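You operate a simulated robot arm through the tools that you are given. There is no shell and no other tool. Be economical: measure what you need, move in short steps, check, and stop when the job is done.

You are at the controls of a simulated two-armed robot. One attempt, no reset.

JOB
Put the blue locating pin on the clear half of the low stand away on the top of the steel bench. Put the lubricator cup on the clear half of the low stand away on the top of the blue table. Take the locking pin and put it in the oil tray. Put the socket wrench from the top of the red cart on the top of the blue table. Press the reset button three times. Take the mounted hub and put it on the top of the green table. Open the lower blue drawer, take the black catch pan from the top of the green cart and put it in the inside of the lower blue drawer, then shut the drawer. Lift the tank lid open. The order is free. Set down upright: blue locating pin, lubricator cup, mounted hub.

Only the result counts: the job must be done as asked and must still hold three seconds after the hand-in. Knocking over, shifting, dropping, spilling or breaking anything else fails it. Lids that push on must go on centred and level and be pressed home; caps that screw on are set level and turned clockwise until they are tight.

ROBOT AND FRAMES
Two 7-joint arms with two-finger parallel grippers on one trunk, on a base that drives. Base frame: it is fixed to the floor where the robot stands at the start and does not move with it; the origin is under the middle of the robot, x ahead of it, y to its left, z up; the surface under the hand at the start is at about z = 0.45. Lengths are in m, angles in degrees, forces in N, time in s.
The left shoulder is at the start at [0.06, 0.189, 0.828], the right one opposite. With the tool pointing down near the work surface each hand reaches from about 0.1 to 0.64 m from the robot's upright axis, wherever it stands, measured 20 degrees to its own side. Places, roughly: blue locating pin (3x3x8 cm) [0.5, 0.2, 0.5]; catch pan [-2.25, -3.5, 0.75]; inside of the lower blue drawer [-1.6, -3.4, 0.6]; locking pin (3x3x15 cm) [0.3, 0, 0.6]; lower blue drawer [-1.6, -3.3, 0.6]; lubricator cup [0.25, 0.25, 0.5]; mounted hub (12x12x17 cm) [0.1, -3.4, 0.3]; oil tray (29x13x5 cm) [-2.4, -3.4, 0.2]; reset button [-0.7, -3.4, 0.9]; socket wrench [-0.75, -1.75, 1]; tank lid [-2.5, -1.7, 0.4]; top of the blue table [2.3, 0.1, 0.8]; top of the green table [0.5, -3.5, 0.8]; top of the steel bench [-1.1, -3.4, 0.8]. Payload 3.43 kg a hand.
The tool frame of a hand sits at the grasp point between the pads (the TCP): z along the fingers, y along the line on which they close. The tips reach 0.03 m beyond it. The gripper opens to 0.094 m. The fingers are 0.028 m wide and 0.01 m thick; the gripper's body (0.05 by 0.096 m) begins 0.055 m behind the TCP.
Orientation is told as [roll, pitch, yaw] about the base's x, y, z axes, in that order, counted from this pose: with the fingers straight down and closing along the base's y, the tool's x points along the base's -x, its y along +y and its z along -z.

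CONTROLS
- The arms move only by the tool move_arm. It takes "left_increments", "right_increments" or both (then of equal length, played together; a hand with none holds still); each is a list of rows, each a list of 6 numbers: the shift along the base's x, y, z in mm, then the turn, a rotation vector about the base's x, y, z in degrees. In form: [[dx, dy, dz, wx, wy, wz], ...]. A call has 1 to 10 rows; each row is the pose to reach, as a shift and turn from the pose commanded when the call began. "left_claw" and "right_claw" are, for a hand that has rows, the opening in per cent of the stroke, from 0 (shut) to 100 (fully open), set as the call begins (left out, the last holds). Rows are played at 5 a second. More than 0.05 m and 8.6 degrees between two rows, or a gripper value outside its range, and nothing of the call is played. Where a pose cannot be reached the arm comes as near as it can. A force on the tool above 40 N (or 10 N above the force at the start of the call, whichever is more), or a blocked arm, ends the call early, and 0.2 s more pass. Each finger travels about 0.153 m/s and halts on what it meets, pressing with about 22 N; the grip force reading is that of the motor and also rises with nothing between the fingers. The clock runs only during rows and for 0.2 s after the last one: add rows that repeat a pose to give the fingers time. It gives the time, the measured TCP pose, the force on the tool (base axes), the opening and the grip force at its end, in the units of the frame above (readings bear some noise), with the torque about the TCP (base axes, N m) and any sound that the robot's microphone picked up.
- Cameras (640 x 400 px; columns grow to the right, rows downward): "scene" is now at [0.0049, 0.0079, 1.3643]; the picture's right is [0.16, -0.99, 0.00], its down [-0.85, -0.14, -0.51] and it looks along [0.50, 0.08, -0.86] (base axes); focal length 255 px, centre (320, 200). "left" rides on the left gripper at [0.076, -0.014, -0.103] in its tool frame; the picture's right is [0.18, 0.98, 0.00], its down [-0.75, 0.14, -0.64] and it looks along [-0.63, 0.12, 0.77] (tool axes); focal length 243 px, centre (320, 200). "right" rides on the right gripper at [0.076, 0.014, -0.103] in its tool frame; the picture's right is [-0.18, 0.98, 0.00], its down [-0.75, -0.14, -0.64] and it looks along [-0.63, -0.12, 0.77] (tool axes); focal length 243 px, centre (320, 200). There is no depth. A picture from a camera that has moved, and an enlarged one, comes with that camera's place and axes in the base frame and with its lens.
- get_image(camera): a new picture of that camera. It takes no simulated time.
- raise_lower(by): slides the trunk up (or, below 0, down) by that many m; the arms and the scene camera ride with it, the base frame stays. It gives what a move gives, with no picture.
- roll_base(legs): drives the robot by 1 to 6 legs, each [ahead, left, turn to the left] in m, m and degrees, along the robot's own axes; the way and the turn of a leg run together, so that a leg with both is an arc; at most 1.5 m and 180 degrees a leg. The arms and the cameras ride along, it lands a little off, and it stops where it bumps. It gives what a move gives.
- aim_head(pan, tilt): turns the head with the scene camera to pan (to the left, within 86 degrees either way) and tilt (down, from -29 to 69), counted from straight ahead of the robot. It gives what a move gives.
- close_up(camera, box): a new picture of the part [left, top, right, bottom] of that camera's present view, enlarged. It takes no simulated time.
- sign_off(): hands the job in; it is judged then, once.

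Work in short steps. Places have to be worked out from the pictures, the camera data and where the tool is seen: move nearer, look again, correct. Check each grasp and each placing, and mend what went wrong. You have 483 turns and 226 pictures in all, those below and enlarged ones among them. Open the grippers and draw the arms clear of the work before you hand the job in, unless the task says otherwise.

The tools are called after ">>>" as a command line: name --argument value ..., lists and objects as JSON in quotes. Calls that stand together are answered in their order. move_arm: Moves the arms, as the interface text tells. Its arguments: {"type":"object","properties":{"left_increments":{"type":"array"},"left_claw":{"type":"number"},"right_increments":{"type":"array"},"right_claw":{"type":"number"}},"required":[]} The other tools are called the same way: raise_lower (by) slides the trunk up or down; roll_base (legs) drives the base; aim_head (pan, tilt) turns the head that bears the scene camera; get_image (camera) takes a picture; close_up (camera, box) takes an enlarged picture of a part of a camera's view; sign_off () hands the job in.

At the start:

```text
time_s: 0.0
left_tcp_pos: [0.3668, 0.3177, 0.7835]
left_tool_rot: [-0.1, -0.1, 0.0]
left_contact_force: [0.8, 0.1, 0.8]
left_moment: [0.03, 0.0, 0.01]
left_grip_width: 0.0941
left_grasp_force: 0.0
right_tcp_pos: [0.3486, -0.0138, 0.6941]
right_tool_rot: [0.0, 0.0, 0.0]
right_contact_force: [0.1, -0.8, -0.8]
right_moment: [0.0, -0.04, -0.02]
right_grip_width: 0.0942
right_grasp_force: 0.2
trunk travel left (down, up): [-0.5, 0.49]
robot x, y, heading: [-0.0041, -0.0012, 0.1]
head pan, tilt: [9.0, 59.7]
```

scene: 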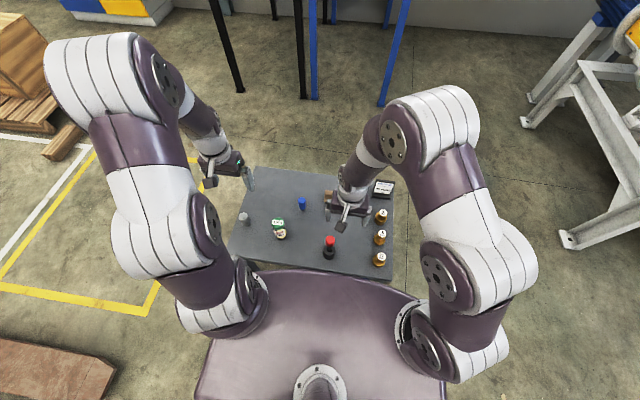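
right: 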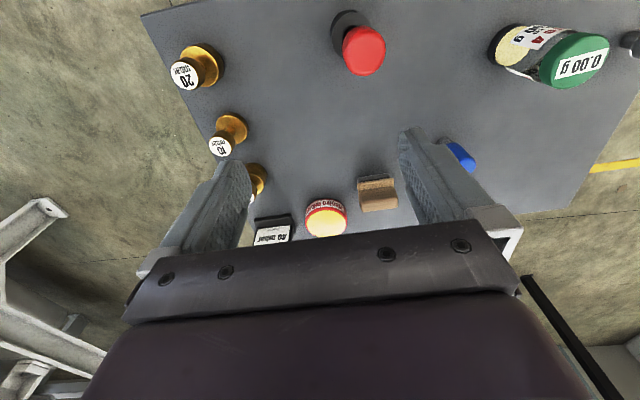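
left: 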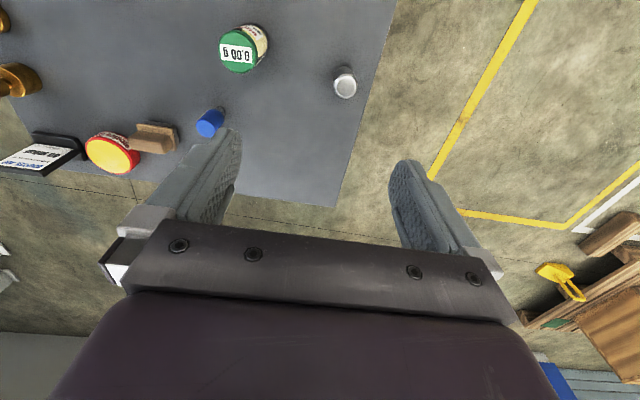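

I'll start with enlarged views of the low stand to identify the items.

>>> close_up --camera "scene" --box '[220, 150, 420, 280]'

>>> close_up --camera "left" --box '[0, 0, 400, 220]'

```text
3.08 times, centred on (320, 215) of scene
camera zoom: at [0.0049, 0.0079, 1.3643], right [0.16, -0.99, 0.0], down [-0.85, -0.14, -0.51], along [0.5, 0.08, -0.86], focal length 786 px, centre (320, 154)
```

zoom: 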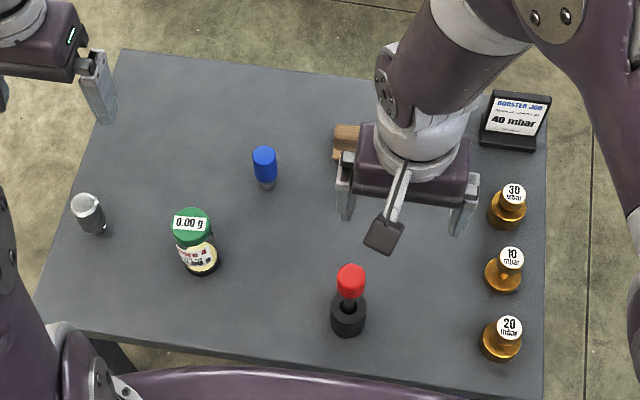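

```text
1.60 times, centred on (200, 110) of left
camera zoom: at [0.291, 0.303, 0.8851], right [-0.18, 0.98, 0.0], down [0.75, 0.14, 0.64], along [0.63, 0.12, -0.77], focal length 388 px, centre (512, 344)
```

zoom: 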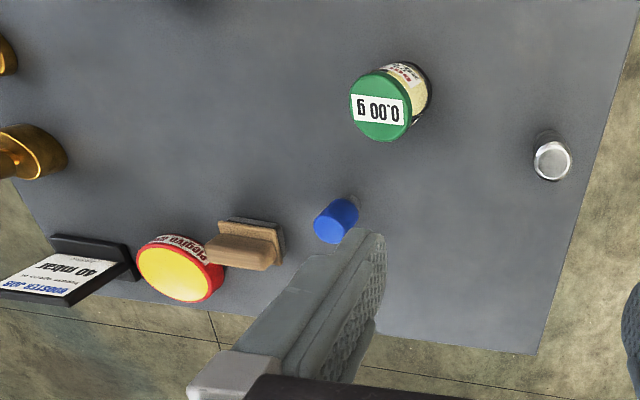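

Zoom in to tell which object is the lubricator cup.

>>> close_up --camera "left" --box '[190, 10, 380, 120]'

>>> close_up --camera "right" --box '[460, 0, 640, 112]'

>>> close_up --camera "scene" --box '[230, 185, 350, 265]'

```text
3.37 times, centred on (285, 65) of left
camera zoom: at [0.291, 0.303, 0.8851], right [-0.18, 0.98, 0.0], down [0.75, 0.14, 0.64], along [0.63, 0.12, -0.77], focal length 817 px, centre (438, 655)
```

zoom: 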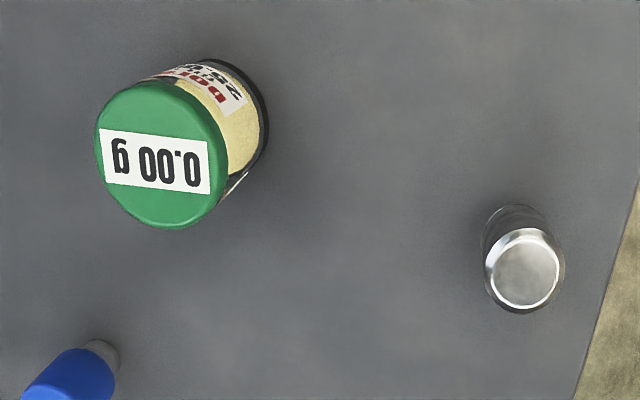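

```text
3.56 times, centred on (550, 56) of right
camera zoom: at [0.2724, 0.0, 0.7968], right [0.18, 0.98, 0.0], down [0.75, -0.14, 0.64], along [0.63, -0.12, -0.77], focal length 863 px, centre (-498, 712)
```

zoom: 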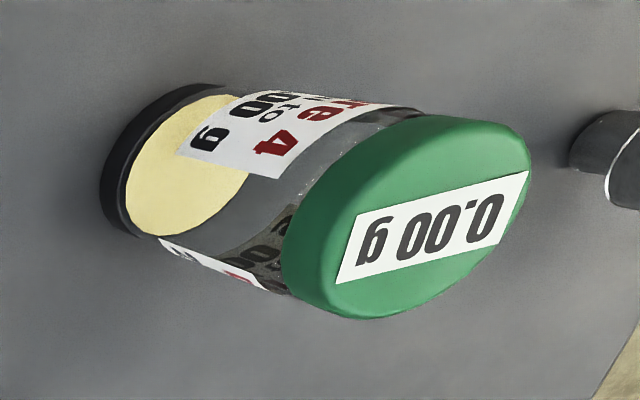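

```text
5.00 times, centred on (290, 225) of scene
camera zoom: at [0.0049, 0.0079, 1.3643], right [0.16, -0.99, 0.0], down [-0.85, -0.14, -0.51], along [0.5, 0.08, -0.86], focal length 1276 px, centre (470, 75)
```

zoom: 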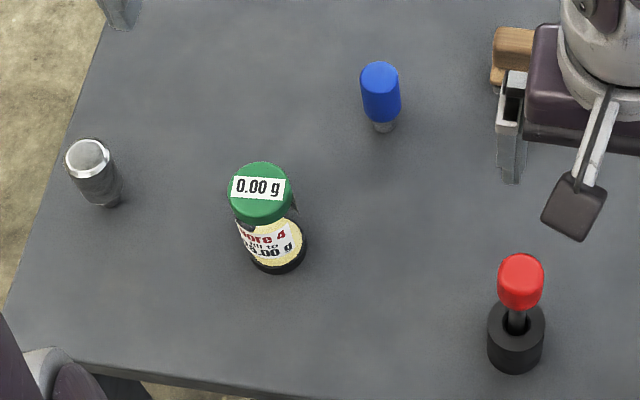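

The jar (0.00 g, label "Bore 4 fill to…") looks like the lubricator cup; the grey cylinder is a second locating pin. Let me look around with the head.

>>> aim_head --pan 0 --tilt 15

>>> get_image --camera "scene"

>>> aim_head --pan -80 --tilt 15

>>> get_image --camera "scene"

```text
time_s: 1.1
left_tcp_pos: [0.3656, 0.3179, 0.782]
left_tool_rot: [0.0, 0.1, 0.0]
left_contact_force: [0.0, 0.2, 0.7]
left_moment: [0.0, -0.04, 0.01]
left_grip_width: 0.094
left_grasp_force: 0.0
right_tcp_pos: [0.3476, -0.0148, 0.6955]
right_tool_rot: [0.0, 0.0, 0.0]
right_contact_force: [-0.7, -0.3, -0.5]
right_moment: [0.03, 0.01, 0.0]
right_grip_width: 0.094
right_grasp_force: 0.1
trunk travel left (down, up): [-0.5, 0.49]
robot x, y, heading: [-0.0016, 0.0025, 0.1]
head pan, tilt: [0.0, 15.0]
```

```text
217 pictures are left
camera scene: at [0.0321, -0.0026, 1.4301], right [0.0, -1.0, 0.0], down [-0.26, 0.0, -0.97], along [0.97, 0.0, -0.26], focal length 255 px, centre (320, 200)
```

scene: 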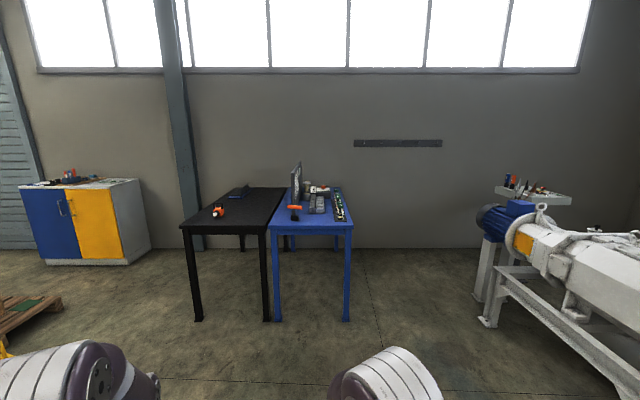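

```text
time_s: 2.6
left_tcp_pos: [0.3673, 0.3167, 0.7835]
left_tool_rot: [-0.1, 0.0, -0.1]
left_contact_force: [-0.7, 0.2, -0.6]
left_moment: [-0.04, -0.01, 0.0]
left_grip_width: 0.0939
left_grasp_force: 0.0
right_tcp_pos: [0.3489, -0.0157, 0.6961]
right_tool_rot: [-0.1, 0.0, -0.1]
right_contact_force: [0.1, -1.0, 0.5]
right_moment: [-0.03, 0.0, 0.0]
right_grip_width: 0.0941
right_grasp_force: 0.1
trunk travel left (down, up): [-0.5, 0.49]
robot x, y, heading: [-0.0012, 0.002, -0.1]
head pan, tilt: [-80.0, 15.0]
```

```text
216 pictures are left
camera scene: at [-0.045, -0.0946, 1.4302], right [-0.98, -0.17, 0.0], down [-0.05, 0.25, -0.97], along [0.17, -0.95, -0.26], focal length 255 px, centre (320, 200)
```

scene: 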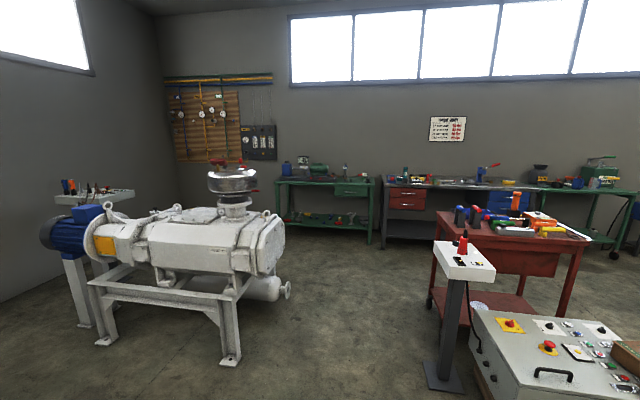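

The layout is clear: I'll take the blue pin with the left hand and the locking pin with the right. First bring the left hand above the blue pin and look again.

>>> move_arm --left_increments '[[20, -40, -10, 0, 0, 0], [40, -80, -40, 0, 0, 0], [65, -120, -75, 0, 0, 0], [85, -145, -100, 0, 0, 0], [85, -145, -100, 0, 0, 0]]' --left_claw 80

>>> get_image --camera "left"

>>> get_image --camera "right"

```text
refused: row 2 steps farther than a row can; nothing moved
```

```text
215 pictures are left
camera left: at [0.291, 0.303, 0.8851], right [-0.18, 0.98, 0.0], down [0.75, 0.14, 0.64], along [0.63, 0.12, -0.77], focal length 243 px, centre (320, 200)
```

left: 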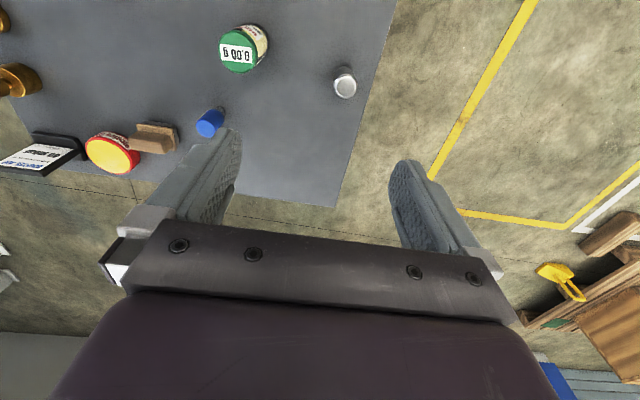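

```text
214 pictures are left
camera right: at [0.2724, 0.0, 0.7967], right [0.18, 0.98, 0.0], down [0.75, -0.14, 0.64], along [0.63, -0.12, -0.77], focal length 243 px, centre (320, 200)
```

right: 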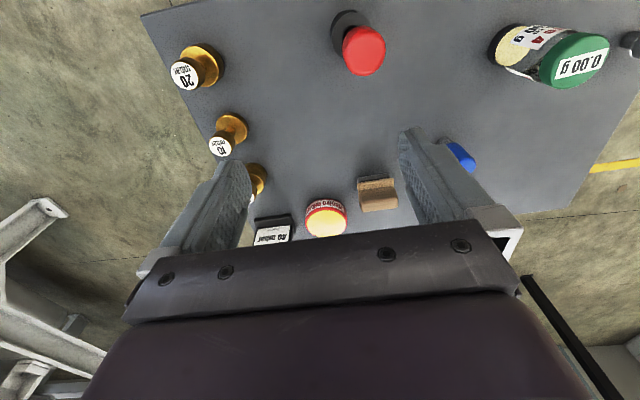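

The step was too long; I'll use smaller rows.

>>> move_arm --left_increments '[[20, -38, -10, 0, 0, 0], [40, -75, -30, 0, 0, 0], [60, -110, -55, 0, 0, 0], [80, -145, -80, 0, 0, 0], [85, -150, -100, 0, 0, 0], [85, -150, -100, 0, 0, 0]]' --left_claw 80

>>> get_image --camera "left"

```text
time_s: 4.0
left_tcp_pos: [0.4531, 0.1654, 0.6831]
left_tool_rot: [-0.1, 0.0, 0.0]
left_contact_force: [-0.4, -0.1, 0.7]
left_moment: [-0.01, 0.01, -0.01]
left_grip_width: 0.0751
left_grasp_force: 0.1
right_tcp_pos: [0.3479, -0.015, 0.695]
right_tool_rot: [0.0, 0.0, 0.0]
right_contact_force: [-1.0, 1.1, -0.3]
right_moment: [-0.01, 0.0, -0.01]
right_grip_width: 0.0939
right_grasp_force: 0.1
trunk travel left (down, up): [-0.5, 0.49]
robot x, y, heading: [0.0001, -0.0032, -0.2]
head pan, tilt: [-80.0, 15.0]
```

```text
213 pictures are left
camera left: at [0.3769, 0.1516, 0.7849], right [-0.18, 0.98, 0.0], down [0.75, 0.14, 0.64], along [0.63, 0.12, -0.77], focal length 243 px, centre (320, 200)
```

left: 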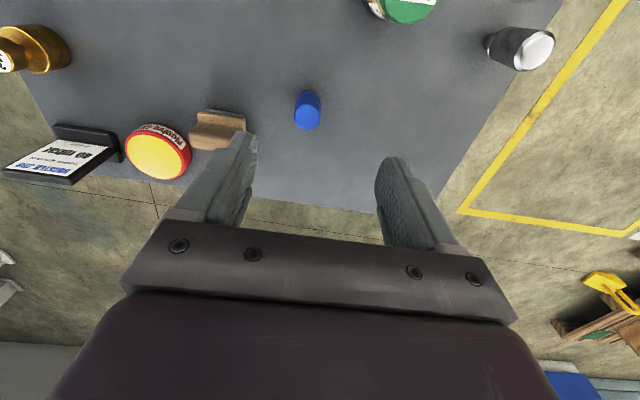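

Blue pin is centred near (0.473, 0.154). Descending onto it with the opening at 60%.

>>> move_arm --left_increments '[[20, -11, -40, 0, 0, 0], [20, -11, -80, 0, 0, 0], [20, -11, -120, 0, 0, 0], [20, -11, -150, 0, 0, 0], [20, -11, -176, 0, 0, 0], [20, -11, -176, 0, 0, 0]]' --left_claw 60

>>> get_image --camera "left"

```text
time_s: 5.5
left_tcp_pos: [0.4718, 0.1585, 0.5076]
left_tool_rot: [0.0, 0.0, 0.0]
left_contact_force: [0.9, 0.2, 0.1]
left_moment: [0.01, -0.02, 0.01]
left_grip_width: 0.0562
left_grasp_force: 0.0
right_tcp_pos: [0.3502, -0.015, 0.695]
right_tool_rot: [0.0, 0.0, 0.0]
right_contact_force: [0.5, 0.6, 1.6]
right_moment: [0.01, 0.01, 0.01]
right_grip_width: 0.0939
right_grasp_force: 0.1
trunk travel left (down, up): [-0.5, 0.49]
robot x, y, heading: [-0.0013, 0.0019, 0.1]
head pan, tilt: [-80.0, 15.0]
```

```text
212 pictures are left
camera left: at [0.3964, 0.1438, 0.6087], right [-0.18, 0.98, 0.0], down [0.75, 0.14, 0.64], along [0.63, 0.12, -0.77], focal length 243 px, centre (320, 200)
```

left: 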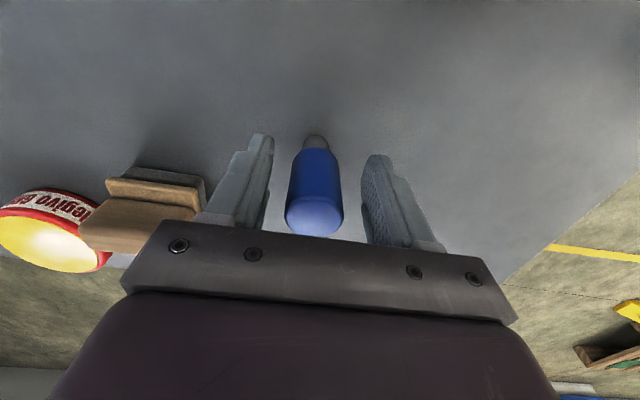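

The pin is centred between the fingers. Closing and lifting a little.

>>> move_arm --left_increments '[[0, -3, 0, 0, 0, 0], [0, -3, 0, 0, 0, 0], [0, -3, 0, 0, 0, 0], [0, -3, 25, 0, 0, 0], [0, -3, 60, 0, 0, 0], [0, 0, 105, 0, 0, 0], [0, 20, 145, 0, 0, 0]]' --left_claw 0

>>> get_image --camera "left"

```text
time_s: 7.0
left_tcp_pos: [0.4697, 0.1745, 0.6534]
left_tool_rot: [0.1, 0.1, 0.0]
left_contact_force: [0.4, 0.3, -0.8]
left_moment: [0.03, -0.01, -0.03]
left_grip_width: 0.0302
left_grasp_force: 21.8
right_tcp_pos: [0.3494, -0.0143, 0.6955]
right_tool_rot: [0.0, 0.0, 0.0]
right_contact_force: [0.3, 0.5, -0.2]
right_moment: [0.02, 0.02, 0.01]
right_grip_width: 0.0936
right_grasp_force: 0.0
trunk travel left (down, up): [-0.5, 0.49]
robot x, y, heading: [-0.0018, 0.0014, 0.1]
head pan, tilt: [-80.0, 15.0]
```

```text
211 pictures are left
camera left: at [0.3933, 0.1607, 0.7547], right [-0.18, 0.98, 0.0], down [0.75, 0.14, 0.64], along [0.63, 0.12, -0.77], focal length 243 px, centre (320, 200)
```

left: 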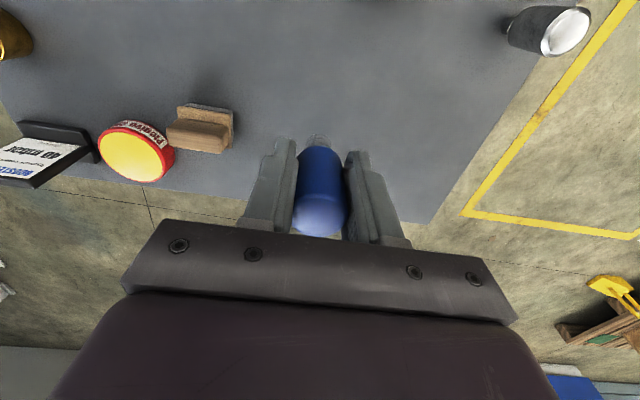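

Blue pin is held. Now the right hand goes above the red-headed locking pin, about (0.303, 0.022), with its top near z 0.618.

>>> move_arm --right_increments '[[-22, 18, 0, 0, 0, 0], [-46, 36, 0, 0, 0, 0], [-46, 36, 0, 0, 0, 0]]' --right_claw 90

>>> get_image --camera "right"

```text
time_s: 7.8
left_tcp_pos: [0.4696, 0.1751, 0.6525]
left_tool_rot: [0.0, 0.0, 0.0]
left_contact_force: [0.3, -0.3, -0.5]
left_moment: [-0.02, -0.02, 0.01]
left_grip_width: 0.0302
left_grasp_force: 22.0
right_tcp_pos: [0.3038, 0.0214, 0.6961]
right_tool_rot: [0.0, -0.1, 0.0]
right_contact_force: [0.3, 0.6, 0.4]
right_moment: [0.01, -0.01, -0.02]
right_grip_width: 0.0845
right_grasp_force: 0.1
trunk travel left (down, up): [-0.5, 0.49]
robot x, y, heading: [0.0018, 0.0017, -0.0]
head pan, tilt: [-80.0, 15.0]
```

```text
210 pictures are left
camera right: at [0.2271, 0.0352, 0.797], right [0.18, 0.98, 0.0], down [0.75, -0.14, 0.64], along [0.63, -0.12, -0.77], focal length 243 px, centre (320, 200)
```

right: 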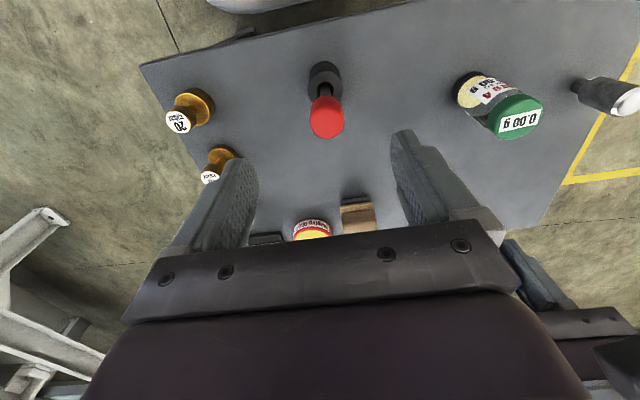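

Correct slightly to (0.297, 0.027) and descend.

>>> move_arm --right_increments '[[-7, 5, -30, 0, 0, 0], [-7, 5, -60, 0, 0, 0], [-7, 5, -92, 0, 0, 0], [-7, 5, -92, 0, 0, 0]]'

>>> get_image --camera "right"

```text
time_s: 8.8
left_tcp_pos: [0.4698, 0.175, 0.6522]
left_tool_rot: [0.0, -0.1, -0.1]
left_contact_force: [0.7, -0.5, -0.5]
left_moment: [0.0, 0.0, 0.02]
left_grip_width: 0.0299
left_grasp_force: 21.9
right_tcp_pos: [0.296, 0.0277, 0.6038]
right_tool_rot: [0.1, 0.0, 0.0]
right_contact_force: [-0.1, 0.7, -0.6]
right_moment: [0.02, 0.01, 0.0]
right_grip_width: 0.0847
right_grasp_force: 0.1
trunk travel left (down, up): [-0.5, 0.49]
robot x, y, heading: [0.0009, 0.0021, 0.1]
head pan, tilt: [-80.0, 15.0]
```

```text
209 pictures are left
camera right: at [0.2196, 0.0418, 0.7047], right [0.18, 0.98, 0.0], down [0.75, -0.14, 0.64], along [0.63, -0.12, -0.77], focal length 243 px, centre (320, 200)
```

right: 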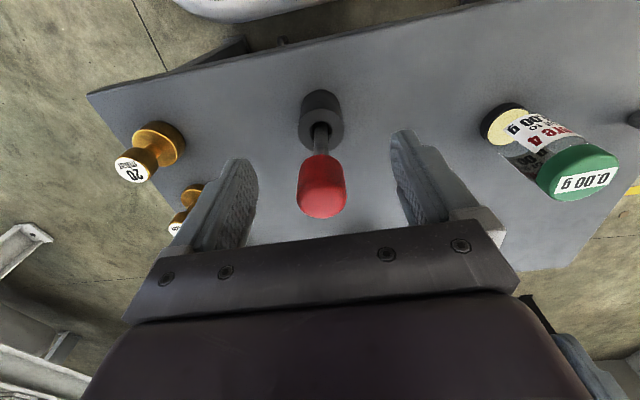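

Close on the cap and pull straight up.

>>> move_arm --right_increments '[[0, 0, 0, 0, 0, 0], [0, 0, 0, 0, 0, 0], [0, 0, 0, 0, 0, 0], [0, 0, 20, 0, 0, 0], [0, 0, 45, 0, 0, 0], [0, 0, 80, 0, 0, 0], [0, 0, 120, 0, 0, 0], [0, 0, 160, 0, 0, 0]]' --right_claw 0

>>> get_image --camera "right"

```text
time_s: 10.7
left_tcp_pos: [0.4704, 0.174, 0.6521]
left_tool_rot: [0.0, 0.0, -0.1]
left_contact_force: [0.6, 0.5, -1.3]
left_moment: [0.03, 0.04, 0.03]
left_grip_width: 0.0301
left_grasp_force: 21.8
right_tcp_pos: [0.2961, 0.0271, 0.7638]
right_tool_rot: [0.1, 0.1, 0.0]
right_contact_force: [0.9, -0.1, -1.7]
right_moment: [-0.02, 0.02, 0.02]
right_grip_width: 0.029
right_grasp_force: 22.1
trunk travel left (down, up): [-0.5, 0.49]
robot x, y, heading: [0.0001, 0.0044, -0.2]
head pan, tilt: [-80.0, 15.0]
```

```text
208 pictures are left
camera right: at [0.219, 0.0411, 0.8656], right [0.18, 0.98, 0.0], down [0.75, -0.14, 0.64], along [0.63, -0.12, -0.77], focal length 243 px, centre (320, 200)
```

right: 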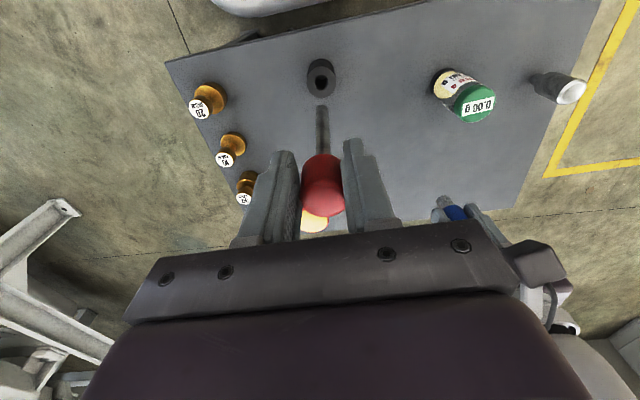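

Locking pin is out of its sleeve, clean. Bring the trunk up and look at the way ahead on the right.

>>> raise_lower --by 0.3

>>> aim_head --pan -86 --tilt 30

>>> get_image --camera "scene"

```text
time_s: 13.7
left_tcp_pos: [0.4699, 0.1745, 0.9526]
left_tool_rot: [0.1, 0.0, 0.0]
left_contact_force: [-0.7, -0.8, -0.8]
left_moment: [-0.01, 0.03, -0.04]
left_grip_width: 0.0299
left_grasp_force: 22.1
right_tcp_pos: [0.2957, 0.0273, 1.0634]
right_tool_rot: [-0.1, 0.0, 0.0]
right_contact_force: [0.5, -0.7, -1.2]
right_moment: [0.01, -0.03, 0.05]
right_grip_width: 0.0289
right_grasp_force: 22.2
trunk travel left (down, up): [-0.8, 0.19]
robot x, y, heading: [0.0029, -0.0003, -0.3]
head pan, tilt: [-80.0, 15.0]
```

```text
time_s: 14.4
left_tcp_pos: [0.47, 0.1743, 0.9534]
left_tool_rot: [0.0, -0.1, 0.0]
left_contact_force: [-0.5, 0.2, -0.7]
left_moment: [-0.01, -0.02, 0.01]
left_grip_width: 0.0299
left_grasp_force: 21.5
right_tcp_pos: [0.2962, 0.0274, 1.0633]
right_tool_rot: [0.0, 0.0, 0.0]
right_contact_force: [-0.4, -0.7, -0.7]
right_moment: [-0.02, -0.02, 0.02]
right_grip_width: 0.0292
right_grasp_force: 22.4
trunk travel left (down, up): [-0.8, 0.19]
robot x, y, heading: [-0.0004, 0.0012, -0.0]
head pan, tilt: [-85.9, 30.0]
```

```text
207 pictures are left
camera scene: at [-0.0546, -0.0928, 1.706], right [-1.0, -0.07, 0.0], down [-0.04, 0.5, -0.87], along [0.06, -0.86, -0.5], focal length 255 px, centre (320, 200)
```

scene: 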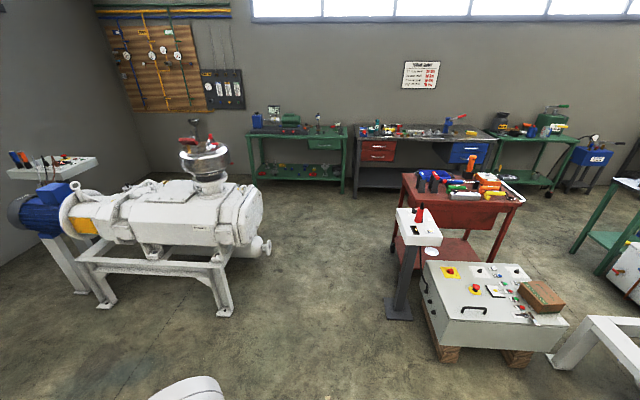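

Corridor between the pump and the pedestal is about x −0.38…0.43. Back off, turn right, and drive through the middle to y≈−1.2 first.

>>> roll_base --legs '[[-0.12, 0, 0], [0, 0, -90], [0, 0.15, 0], [0.7, 0, 0]]'

>>> aim_head --pan 0 --tilt 45

>>> get_image --camera "scene"

```text
time_s: 23.9
left_tcp_pos: [0.1742, -1.1707, 0.9532]
left_tool_rot: [0.1, -0.1, -91.3]
left_contact_force: [0.8, 0.8, -1.5]
left_moment: [0.04, -0.01, 0.0]
left_grip_width: 0.0296
left_grasp_force: 22.4
right_tcp_pos: [0.0328, -0.9926, 1.0628]
right_tool_rot: [0.1, 0.1, -91.3]
right_contact_force: [0.0, 0.0, -0.1]
right_moment: [0.01, 0.03, 0.01]
right_grip_width: 0.0278
right_grasp_force: 21.9
trunk travel left (down, up): [-0.8, 0.19]
robot x, y, heading: [0.013, -0.702, -91.4]
head pan, tilt: [-85.9, 30.0]
```

```text
time_s: 25.5
left_tcp_pos: [0.1758, -1.171, 0.9531]
left_tool_rot: [0.1, -0.1, -91.3]
left_contact_force: [-0.5, -1.0, -1.8]
left_moment: [0.03, -0.01, 0.02]
left_grip_width: 0.0298
left_grasp_force: 21.7
right_tcp_pos: [0.0323, -0.9935, 1.0637]
right_tool_rot: [0.0, 0.0, -91.3]
right_contact_force: [0.5, -0.3, -1.4]
right_moment: [0.01, -0.02, 0.05]
right_grip_width: 0.028
right_grasp_force: 22.5
trunk travel left (down, up): [-0.8, 0.19]
robot x, y, heading: [0.0082, -0.6965, -91.2]
head pan, tilt: [0.0, 45.0]
```

```text
206 pictures are left
camera scene: at [0.0102, -0.7214, 1.6834], right [-1.0, 0.02, 0.0], down [0.02, 0.71, -0.71], along [-0.02, -0.71, -0.71], focal length 255 px, centre (320, 200)
```

scene: 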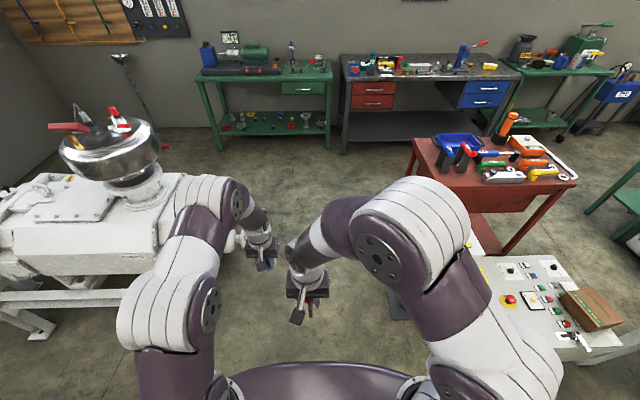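

Path looks fine. Continue through the corridor to y≈−2.2.

>>> roll_base --legs '[[0, 0, 1.2], [0.75, 0, 0], [0.75, 0, 0]]'

>>> get_image --camera "scene"

```text
time_s: 33.5
left_tcp_pos: [0.2009, -2.6533, 0.9526]
left_tool_rot: [-0.1, 0.0, -88.9]
left_contact_force: [0.3, -0.4, -0.5]
left_moment: [0.02, 0.02, 0.0]
left_grip_width: 0.0296
left_grasp_force: 21.7
right_tcp_pos: [0.0497, -2.4831, 1.0639]
right_tool_rot: [0.0, 0.0, -88.9]
right_contact_force: [0.4, 1.1, -0.2]
right_moment: [-0.01, 0.02, -0.02]
right_grip_width: 0.0275
right_grasp_force: 21.8
trunk travel left (down, up): [-0.8, 0.19]
robot x, y, heading: [0.0169, -2.1908, -89.0]
head pan, tilt: [0.0, 45.0]
```

```text
205 pictures are left
camera scene: at [0.0164, -2.2107, 1.6834], right [-1.0, -0.02, 0.0], down [-0.01, 0.71, -0.71], along [0.01, -0.71, -0.71], focal length 255 px, centre (320, 200)
```

scene: 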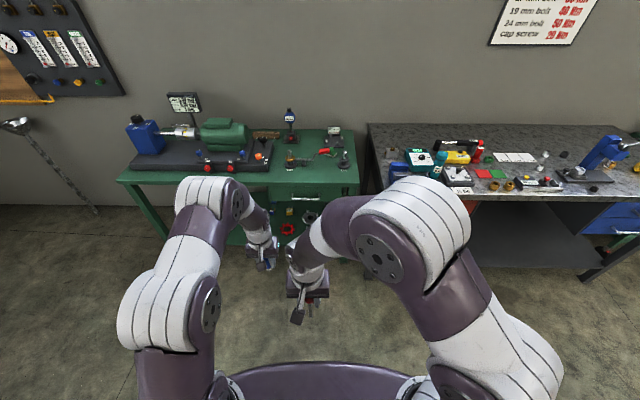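

Move ahead to y≈−2.62 then sidestep right along the bench, keeping the cart behind.

>>> roll_base --legs '[[0, 0, -1.0], [0.42, 0, 0], [0, -0.55, 0], [0, -0.5, 0]]'

>>> get_image --camera "scene"

```text
time_s: 38.9
left_tcp_pos: [-0.3107, -3.0749, 0.9539]
left_tool_rot: [0.2, 0.2, -89.8]
left_contact_force: [11.6, -4.4, 3.3]
left_moment: [-0.01, -0.22, 0.1]
left_grip_width: 0.0297
left_grasp_force: 22.3
right_tcp_pos: [-0.4653, -2.901, 1.0636]
right_tool_rot: [0.0, 0.0, -89.7]
right_contact_force: [0.2, -0.2, -0.5]
right_moment: [0.02, -0.05, 0.0]
right_grip_width: 0.0272
right_grasp_force: 22.4
trunk travel left (down, up): [-0.8, 0.19]
robot x, y, heading: [-0.4906, -2.604, -89.7]
head pan, tilt: [0.0, 45.0]
stopped in leg 3: the force on the tool passed its limit at 78 N (the readings are from after the stop); the commanded pose is now the measured one
```

```text
204 pictures are left
camera scene: at [-0.4945, -2.6295, 1.6832], right [-1.0, 0.0, 0.0], down [0.0, 0.71, -0.71], along [0.0, -0.71, -0.71], focal length 255 px, centre (320, 200)
```

scene: 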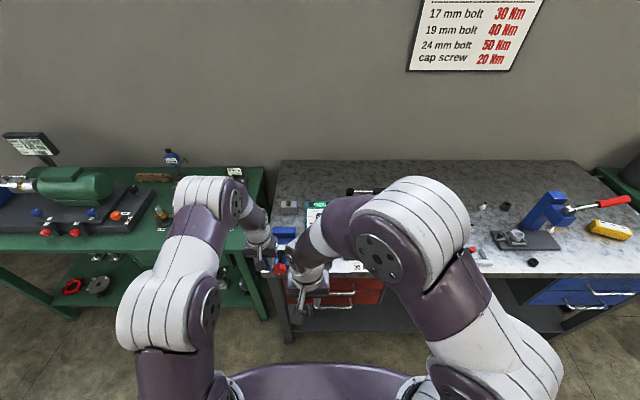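

The left hand touched something. Check with the left camera before moving.

>>> get_image --camera "left"

>>> close_up --camera "scene" --box '[220, 150, 400, 310]'

>>> get_image --camera "right"

```text
203 pictures are left
camera left: at [-0.3268, -2.9985, 1.0558], right [0.98, 0.19, 0.01], down [0.14, -0.76, 0.64], along [0.12, -0.63, -0.77], focal length 243 px, centre (320, 200)
```

left: 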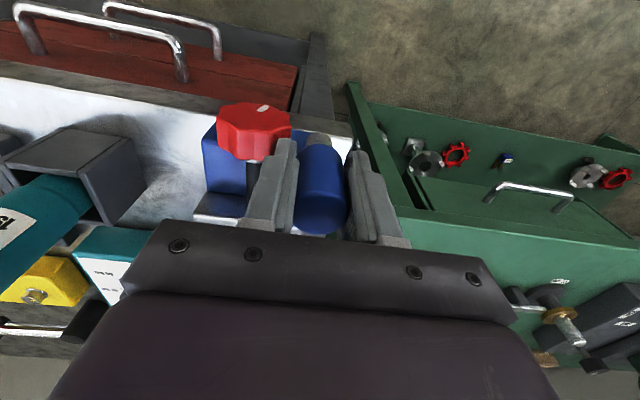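

```text
2.50 times, centred on (310, 230) of scene
camera zoom: at [-0.4945, -2.6295, 1.6832], right [-1.0, 0.0, 0.0], down [0.0, 0.71, -0.71], along [0.0, -0.71, -0.71], focal length 638 px, centre (345, 125)
```

zoom: 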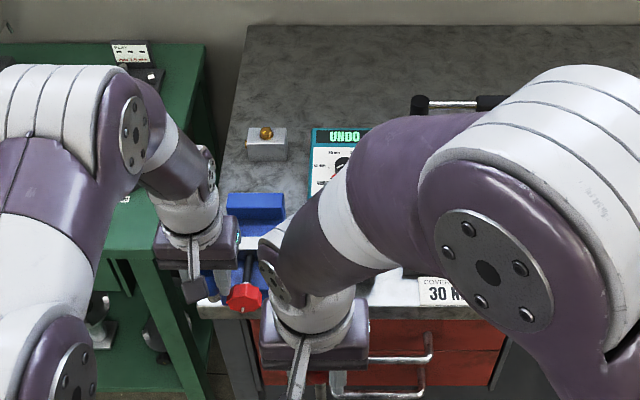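

```text
201 pictures are left
camera right: at [-0.4509, -2.8248, 1.1649], right [0.98, -0.18, 0.0], down [-0.14, -0.75, 0.64], along [-0.11, -0.63, -0.77], focal length 243 px, centre (320, 200)
```

right: 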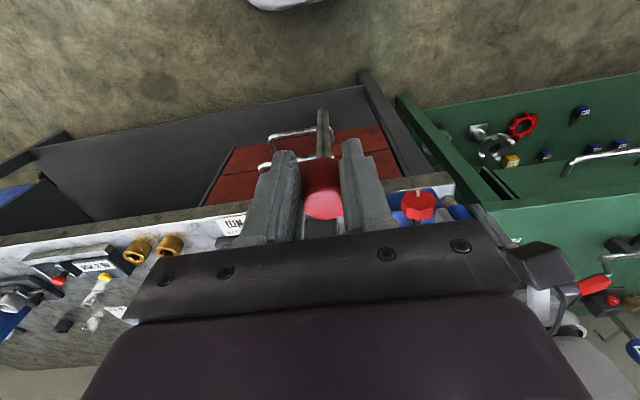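

It touched a blue vise with a red knob, which looks fixed to the bench; the pin is still held. Sidestep back, retreat from the bench, then raise.

>>> roll_base --legs '[[0, 0.05, 0], [-0.25, 0, 0]]'

>>> get_image --camera "scene"

```text
time_s: 41.2
left_tcp_pos: [-0.2607, -2.8231, 0.9529]
left_tool_rot: [0.1, 0.4, -89.8]
left_contact_force: [0.2, -0.1, -0.7]
left_moment: [-0.03, 0.04, 0.0]
left_grip_width: 0.0293
left_grasp_force: 22.1
right_tcp_pos: [-0.4136, -2.652, 1.0632]
right_tool_rot: [0.0, 0.0, -89.5]
right_contact_force: [0.3, -0.7, -0.7]
right_moment: [0.0, 0.0, 0.0]
right_grip_width: 0.027
right_grasp_force: 22.3
trunk travel left (down, up): [-0.8, 0.19]
robot x, y, heading: [-0.4443, -2.3558, -89.5]
head pan, tilt: [0.0, 45.0]
```

```text
200 pictures are left
camera scene: at [-0.4436, -2.38, 1.6833], right [-1.0, -0.01, 0.0], down [0.0, 0.71, -0.71], along [0.0, -0.71, -0.71], focal length 255 px, centre (320, 200)
```

scene: 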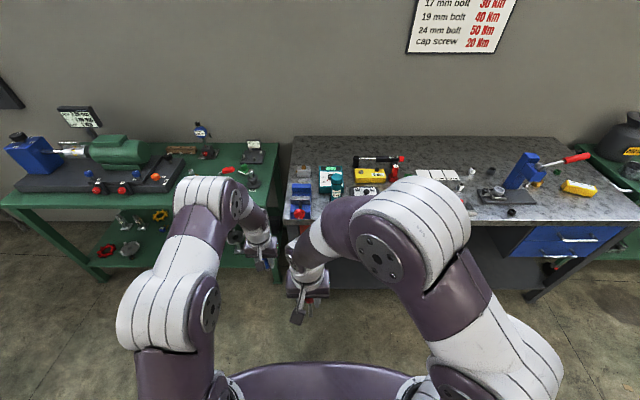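

Zoom on the bench to see the reset button and free places.

>>> close_up --camera "scene" --box '[280, 120, 440, 220]'

>>> close_up --camera "scene" --box '[440, 120, 640, 245]'

>>> close_up --camera "scene" --box '[0, 100, 280, 275]'

```text
4.00 times, centred on (360, 170) of scene
camera zoom: at [-0.4436, -2.38, 1.6833], right [-1.0, -0.01, 0.0], down [0.0, 0.71, -0.71], along [0.0, -0.71, -0.71], focal length 1021 px, centre (160, 320)
```

zoom: 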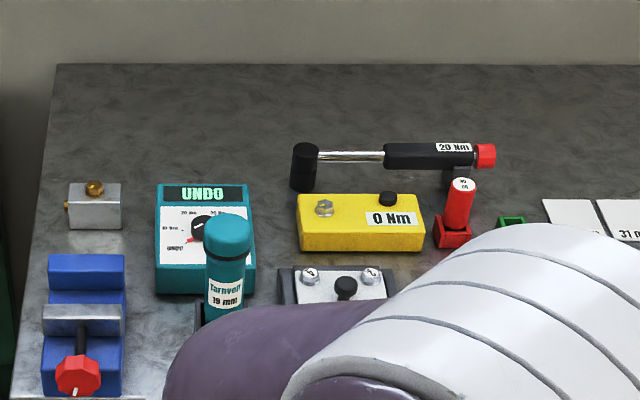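

```text
3.20 times, centred on (540, 182) of scene
camera zoom: at [-0.4436, -2.38, 1.6833], right [-1.0, -0.01, 0.0], down [0.0, 0.71, -0.71], along [0.0, -0.71, -0.71], focal length 817 px, centre (-384, 256)
```

zoom: 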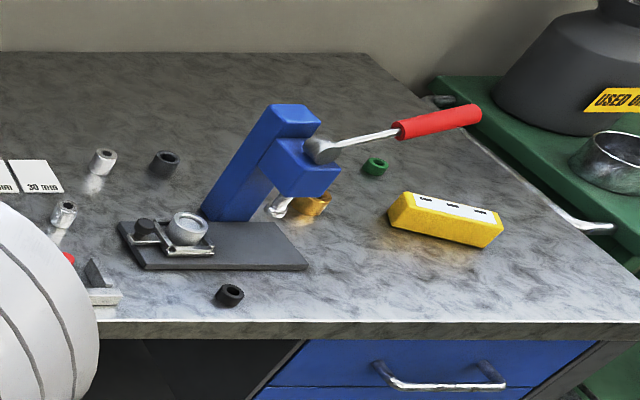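

```text
2.29 times, centred on (140, 188) of scene
camera zoom: at [-0.4436, -2.38, 1.6833], right [-1.0, -0.01, 0.0], down [0.0, 0.71, -0.71], along [0.0, -0.71, -0.71], focal length 584 px, centre (731, 229)
```

zoom: 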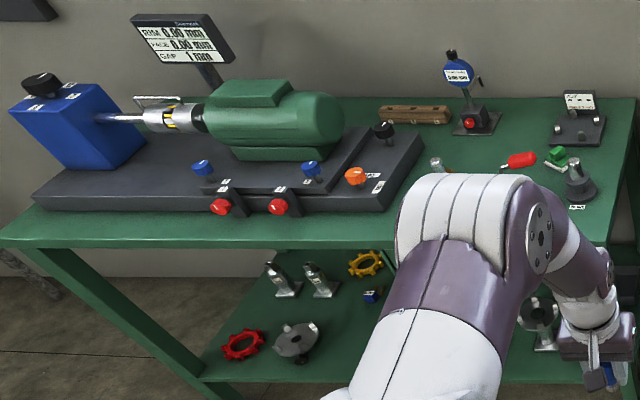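

The reset button looks to be the black button on the yellow "0 Nm" box (~(-0.7,-3.4)). First pull the left hand in, then sidestep toward the clear right end of the bench.

>>> move_arm --left_increments '[[0, 40, 0, 0, 0, 0], [0, 80, 10, 0, 0, 0], [0, 120, 20, 0, 0, 0], [0, 120, 20, 0, 0, 0]]'

>>> roll_base --legs '[[0.15, 0, -0.5], [0, -0.6, 0], [0, -0.6, 0]]'

>>> aim_head --pan 0 --tilt 45

>>> get_image --camera "scene"

```text
time_s: 42.2
left_tcp_pos: [-0.2624, -2.7034, 0.9719]
left_tool_rot: [0.1, 0.4, -89.9]
left_contact_force: [0.2, 0.3, -1.1]
left_moment: [0.03, 0.03, 0.05]
left_grip_width: 0.0294
left_grasp_force: 22.7
right_tcp_pos: [-0.4127, -2.6507, 1.0633]
right_tool_rot: [-0.1, 0.1, -89.6]
right_contact_force: [-0.4, 0.0, -2.0]
right_moment: [0.01, -0.01, -0.01]
right_grip_width: 0.0269
right_grasp_force: 21.9
trunk travel left (down, up): [-0.8, 0.19]
robot x, y, heading: [-0.4443, -2.3556, -89.5]
head pan, tilt: [0.0, 45.0]
```

```text
time_s: 49.6
left_tcp_pos: [-1.4695, -2.8507, 0.9726]
left_tool_rot: [0.1, 0.3, -89.9]
left_contact_force: [-1.1, 0.0, -0.4]
left_moment: [0.0, -0.01, -0.02]
left_grip_width: 0.0293
left_grasp_force: 22.1
right_tcp_pos: [-1.6196, -2.7994, 1.0634]
right_tool_rot: [0.0, 0.0, -89.8]
right_contact_force: [0.8, 0.8, 0.4]
right_moment: [-0.02, 0.01, -0.05]
right_grip_width: 0.0268
right_grasp_force: 22.3
trunk travel left (down, up): [-0.8, 0.19]
robot x, y, heading: [-1.6473, -2.5048, -89.7]
head pan, tilt: [0.0, 45.0]
```

```text
time_s: 50.2
left_tcp_pos: [-1.4706, -2.8514, 0.9719]
left_tool_rot: [0.1, 0.3, -90.0]
left_contact_force: [0.8, -0.5, -0.1]
left_moment: [0.04, 0.0, 0.03]
left_grip_width: 0.0293
left_grasp_force: 21.9
right_tcp_pos: [-1.6203, -2.7985, 1.0638]
right_tool_rot: [0.1, 0.0, -89.8]
right_contact_force: [-0.2, -0.1, -0.7]
right_moment: [0.01, -0.02, -0.02]
right_grip_width: 0.0266
right_grasp_force: 22.1
trunk travel left (down, up): [-0.8, 0.19]
robot x, y, heading: [-1.646, -2.5011, -90.1]
head pan, tilt: [0.0, 45.0]
```

```text
196 pictures are left
camera scene: at [-1.6499, -2.5274, 1.6833], right [-1.0, 0.0, 0.0], down [0.0, 0.71, -0.71], along [0.0, -0.71, -0.71], focal length 255 px, centre (320, 200)
```

scene: 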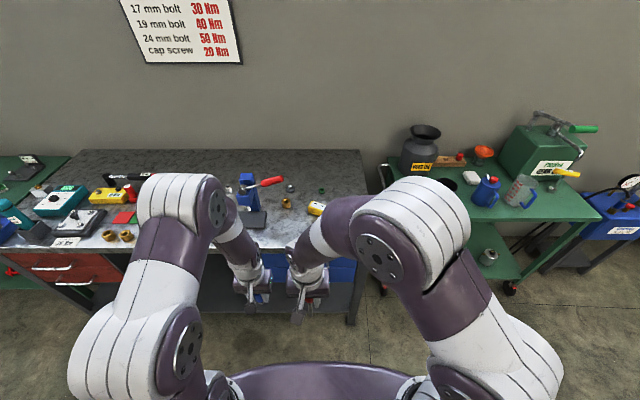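

Look with the left camera at the bench surface in front.

>>> get_image --camera "left"

>>> get_image --camera "right"

```text
195 pictures are left
camera left: at [-1.4852, -2.7749, 1.075], right [0.98, 0.19, 0.0], down [0.14, -0.76, 0.64], along [0.12, -0.63, -0.77], focal length 243 px, centre (320, 200)
```

left: 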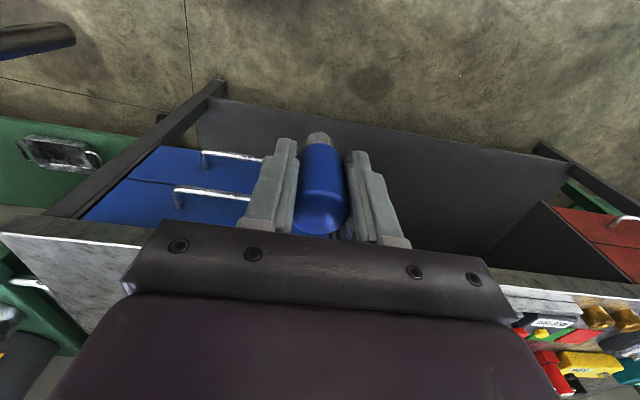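

```text
194 pictures are left
camera right: at [-1.6069, -2.7228, 1.165], right [0.98, -0.18, 0.0], down [-0.14, -0.75, 0.64], along [-0.12, -0.63, -0.77], focal length 243 px, centre (320, 200)
```

right: 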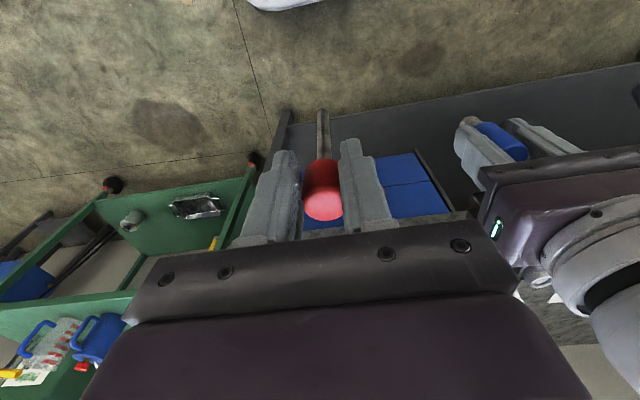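

Chosen spot for the blue pin: about (-1.76, -3.205), clear of the press handle and the yellow block. Drive there.

>>> roll_base --legs '[[0, -0.29, 0], [0.22, 0, 0]]'

>>> get_image --camera "left"

>>> get_image --camera "scene"

```text
time_s: 53.5
left_tcp_pos: [-1.7535, -3.07, 0.9742]
left_tool_rot: [0.3, 0.2, -89.8]
left_contact_force: [-0.4, 0.2, -1.7]
left_moment: [0.01, -0.02, -0.03]
left_grip_width: 0.0295
left_grasp_force: 22.1
right_tcp_pos: [-1.9035, -3.0187, 1.064]
right_tool_rot: [0.0, 0.0, -89.7]
right_contact_force: [-0.4, -0.1, -0.9]
right_moment: [0.02, 0.01, -0.02]
right_grip_width: 0.0265
right_grasp_force: 22.1
trunk travel left (down, up): [-0.8, 0.19]
robot x, y, heading: [-1.9311, -2.7238, -89.5]
head pan, tilt: [0.0, 45.0]
```

```text
193 pictures are left
camera left: at [-1.769, -2.9939, 1.0751], right [0.98, 0.19, 0.0], down [0.14, -0.76, 0.64], along [0.12, -0.63, -0.77], focal length 243 px, centre (320, 200)
```

left: 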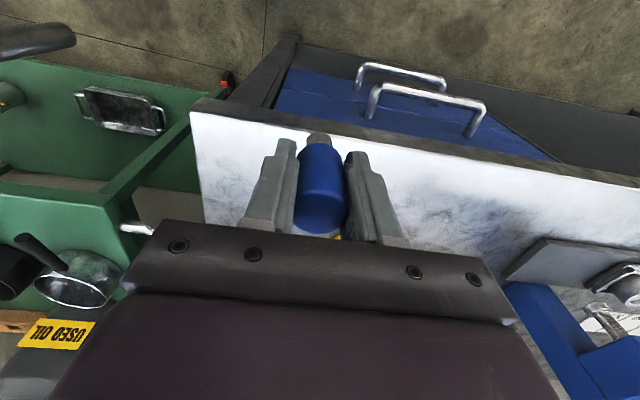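

```text
192 pictures are left
camera scene: at [-1.9347, -2.7468, 1.6834], right [-1.0, -0.01, 0.0], down [0.0, 0.71, -0.71], along [0.01, -0.71, -0.71], focal length 255 px, centre (320, 200)
```

scene: 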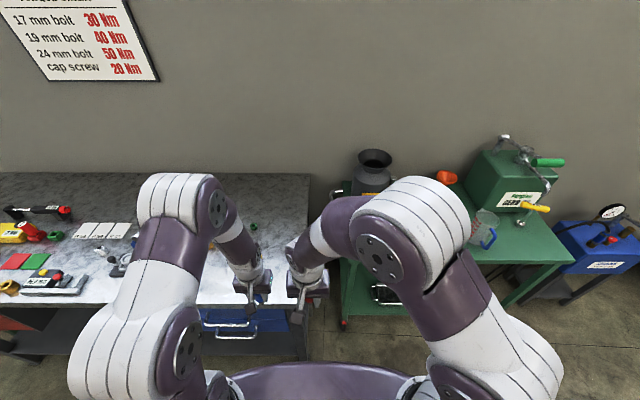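

Extend left hand forward over the bench at height, then look.

>>> move_arm --left_increments '[[0, -45, 0, 0, 0, 0], [0, -90, 0, 0, 0, 0], [0, -135, 0, 0, 0, 0], [0, -135, -40, 0, 0, 0], [0, -135, -75, 0, 0, 0], [0, -135, -75, 0, 0, 0]]'

>>> get_image --camera "left"

```text
time_s: 54.8
left_tcp_pos: [-1.7558, -3.2066, 0.905]
left_tool_rot: [0.2, 0.0, -89.9]
left_contact_force: [-0.5, 3.7, 11.8]
left_moment: [0.21, 0.12, -0.02]
left_grip_width: 0.0293
left_grasp_force: 21.8
right_tcp_pos: [-1.9048, -3.0174, 1.064]
right_tool_rot: [0.0, 0.0, -89.4]
right_contact_force: [-0.6, -0.3, -0.1]
right_moment: [0.03, 0.04, -0.05]
right_grip_width: 0.0266
right_grasp_force: 21.8
trunk travel left (down, up): [-0.8, 0.19]
robot x, y, heading: [-1.9341, -2.7247, -89.3]
head pan, tilt: [0.0, 45.0]
stopped in row 6 (left hand): the force on the tool passed its limit at 43 N (the readings are from after the stop); the commanded pose is now the measured one
```

```text
191 pictures are left
camera left: at [-1.7704, -3.1295, 1.0063], right [0.98, 0.19, 0.0], down [0.14, -0.75, 0.64], along [0.12, -0.63, -0.77], focal length 243 px, centre (320, 200)
```

left: 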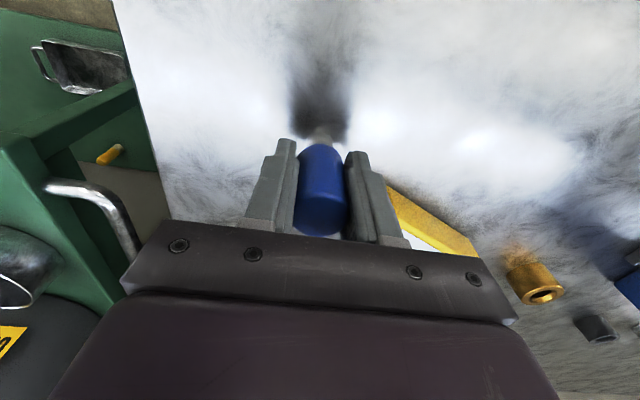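

Contact at TCP z 0.905, so the bench is likely at ~0.847. Verify with a close-up.

>>> close_up --camera "left" --box '[220, 60, 480, 250]'

```text
2.11 times, centred on (350, 155) of left
camera zoom: at [-1.7704, -3.1295, 1.0063], right [0.98, 0.19, 0.0], down [0.14, -0.75, 0.64], along [0.12, -0.63, -0.77], focal length 511 px, centre (257, 295)
```

zoom: 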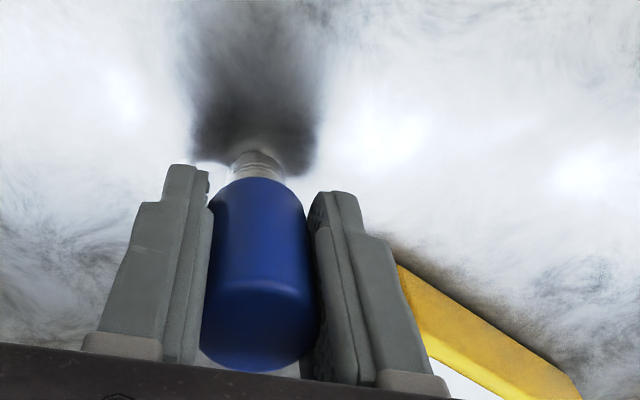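

Pin stands on the surface. Release with a modest opening (yellow block is close on the right) and lift straight up.

>>> move_arm --left_increments '[[0, 0, 0, 0, 0, 0], [0, 0, 0, 0, 0, 0], [0, 0, 0, 0, 0, 0], [0, 0, 15, 0, 0, 0], [0, 0, 50, 0, 0, 0], [0, 0, 90, 0, 0, 0], [0, 0, 130, 0, 0, 0]]' --left_claw 43

>>> get_image --camera "left"

```text
time_s: 56.4
left_tcp_pos: [-1.7557, -3.2064, 1.0327]
left_tool_rot: [0.2, 0.0, -89.7]
left_contact_force: [0.0, -1.0, 0.7]
left_moment: [-0.02, 0.01, 0.03]
left_grip_width: 0.0407
left_grasp_force: 0.1
right_tcp_pos: [-1.9039, -3.0178, 1.0629]
right_tool_rot: [0.0, 0.0, -89.5]
right_contact_force: [0.0, -0.1, -1.7]
right_moment: [0.0, -0.01, 0.0]
right_grip_width: 0.0261
right_grasp_force: 22.0
trunk travel left (down, up): [-0.8, 0.19]
robot x, y, heading: [-1.9369, -2.7255, -89.7]
head pan, tilt: [0.0, 45.0]
```

```text
189 pictures are left
camera left: at [-1.7707, -3.1295, 1.135], right [0.98, 0.19, 0.0], down [0.14, -0.75, 0.64], along [0.12, -0.63, -0.77], focal length 243 px, centre (320, 200)
```

left: 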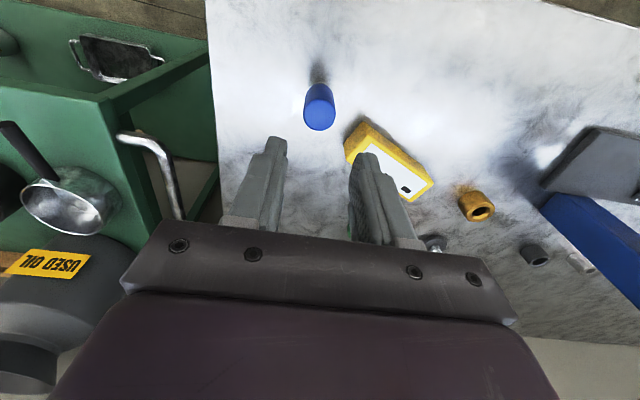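

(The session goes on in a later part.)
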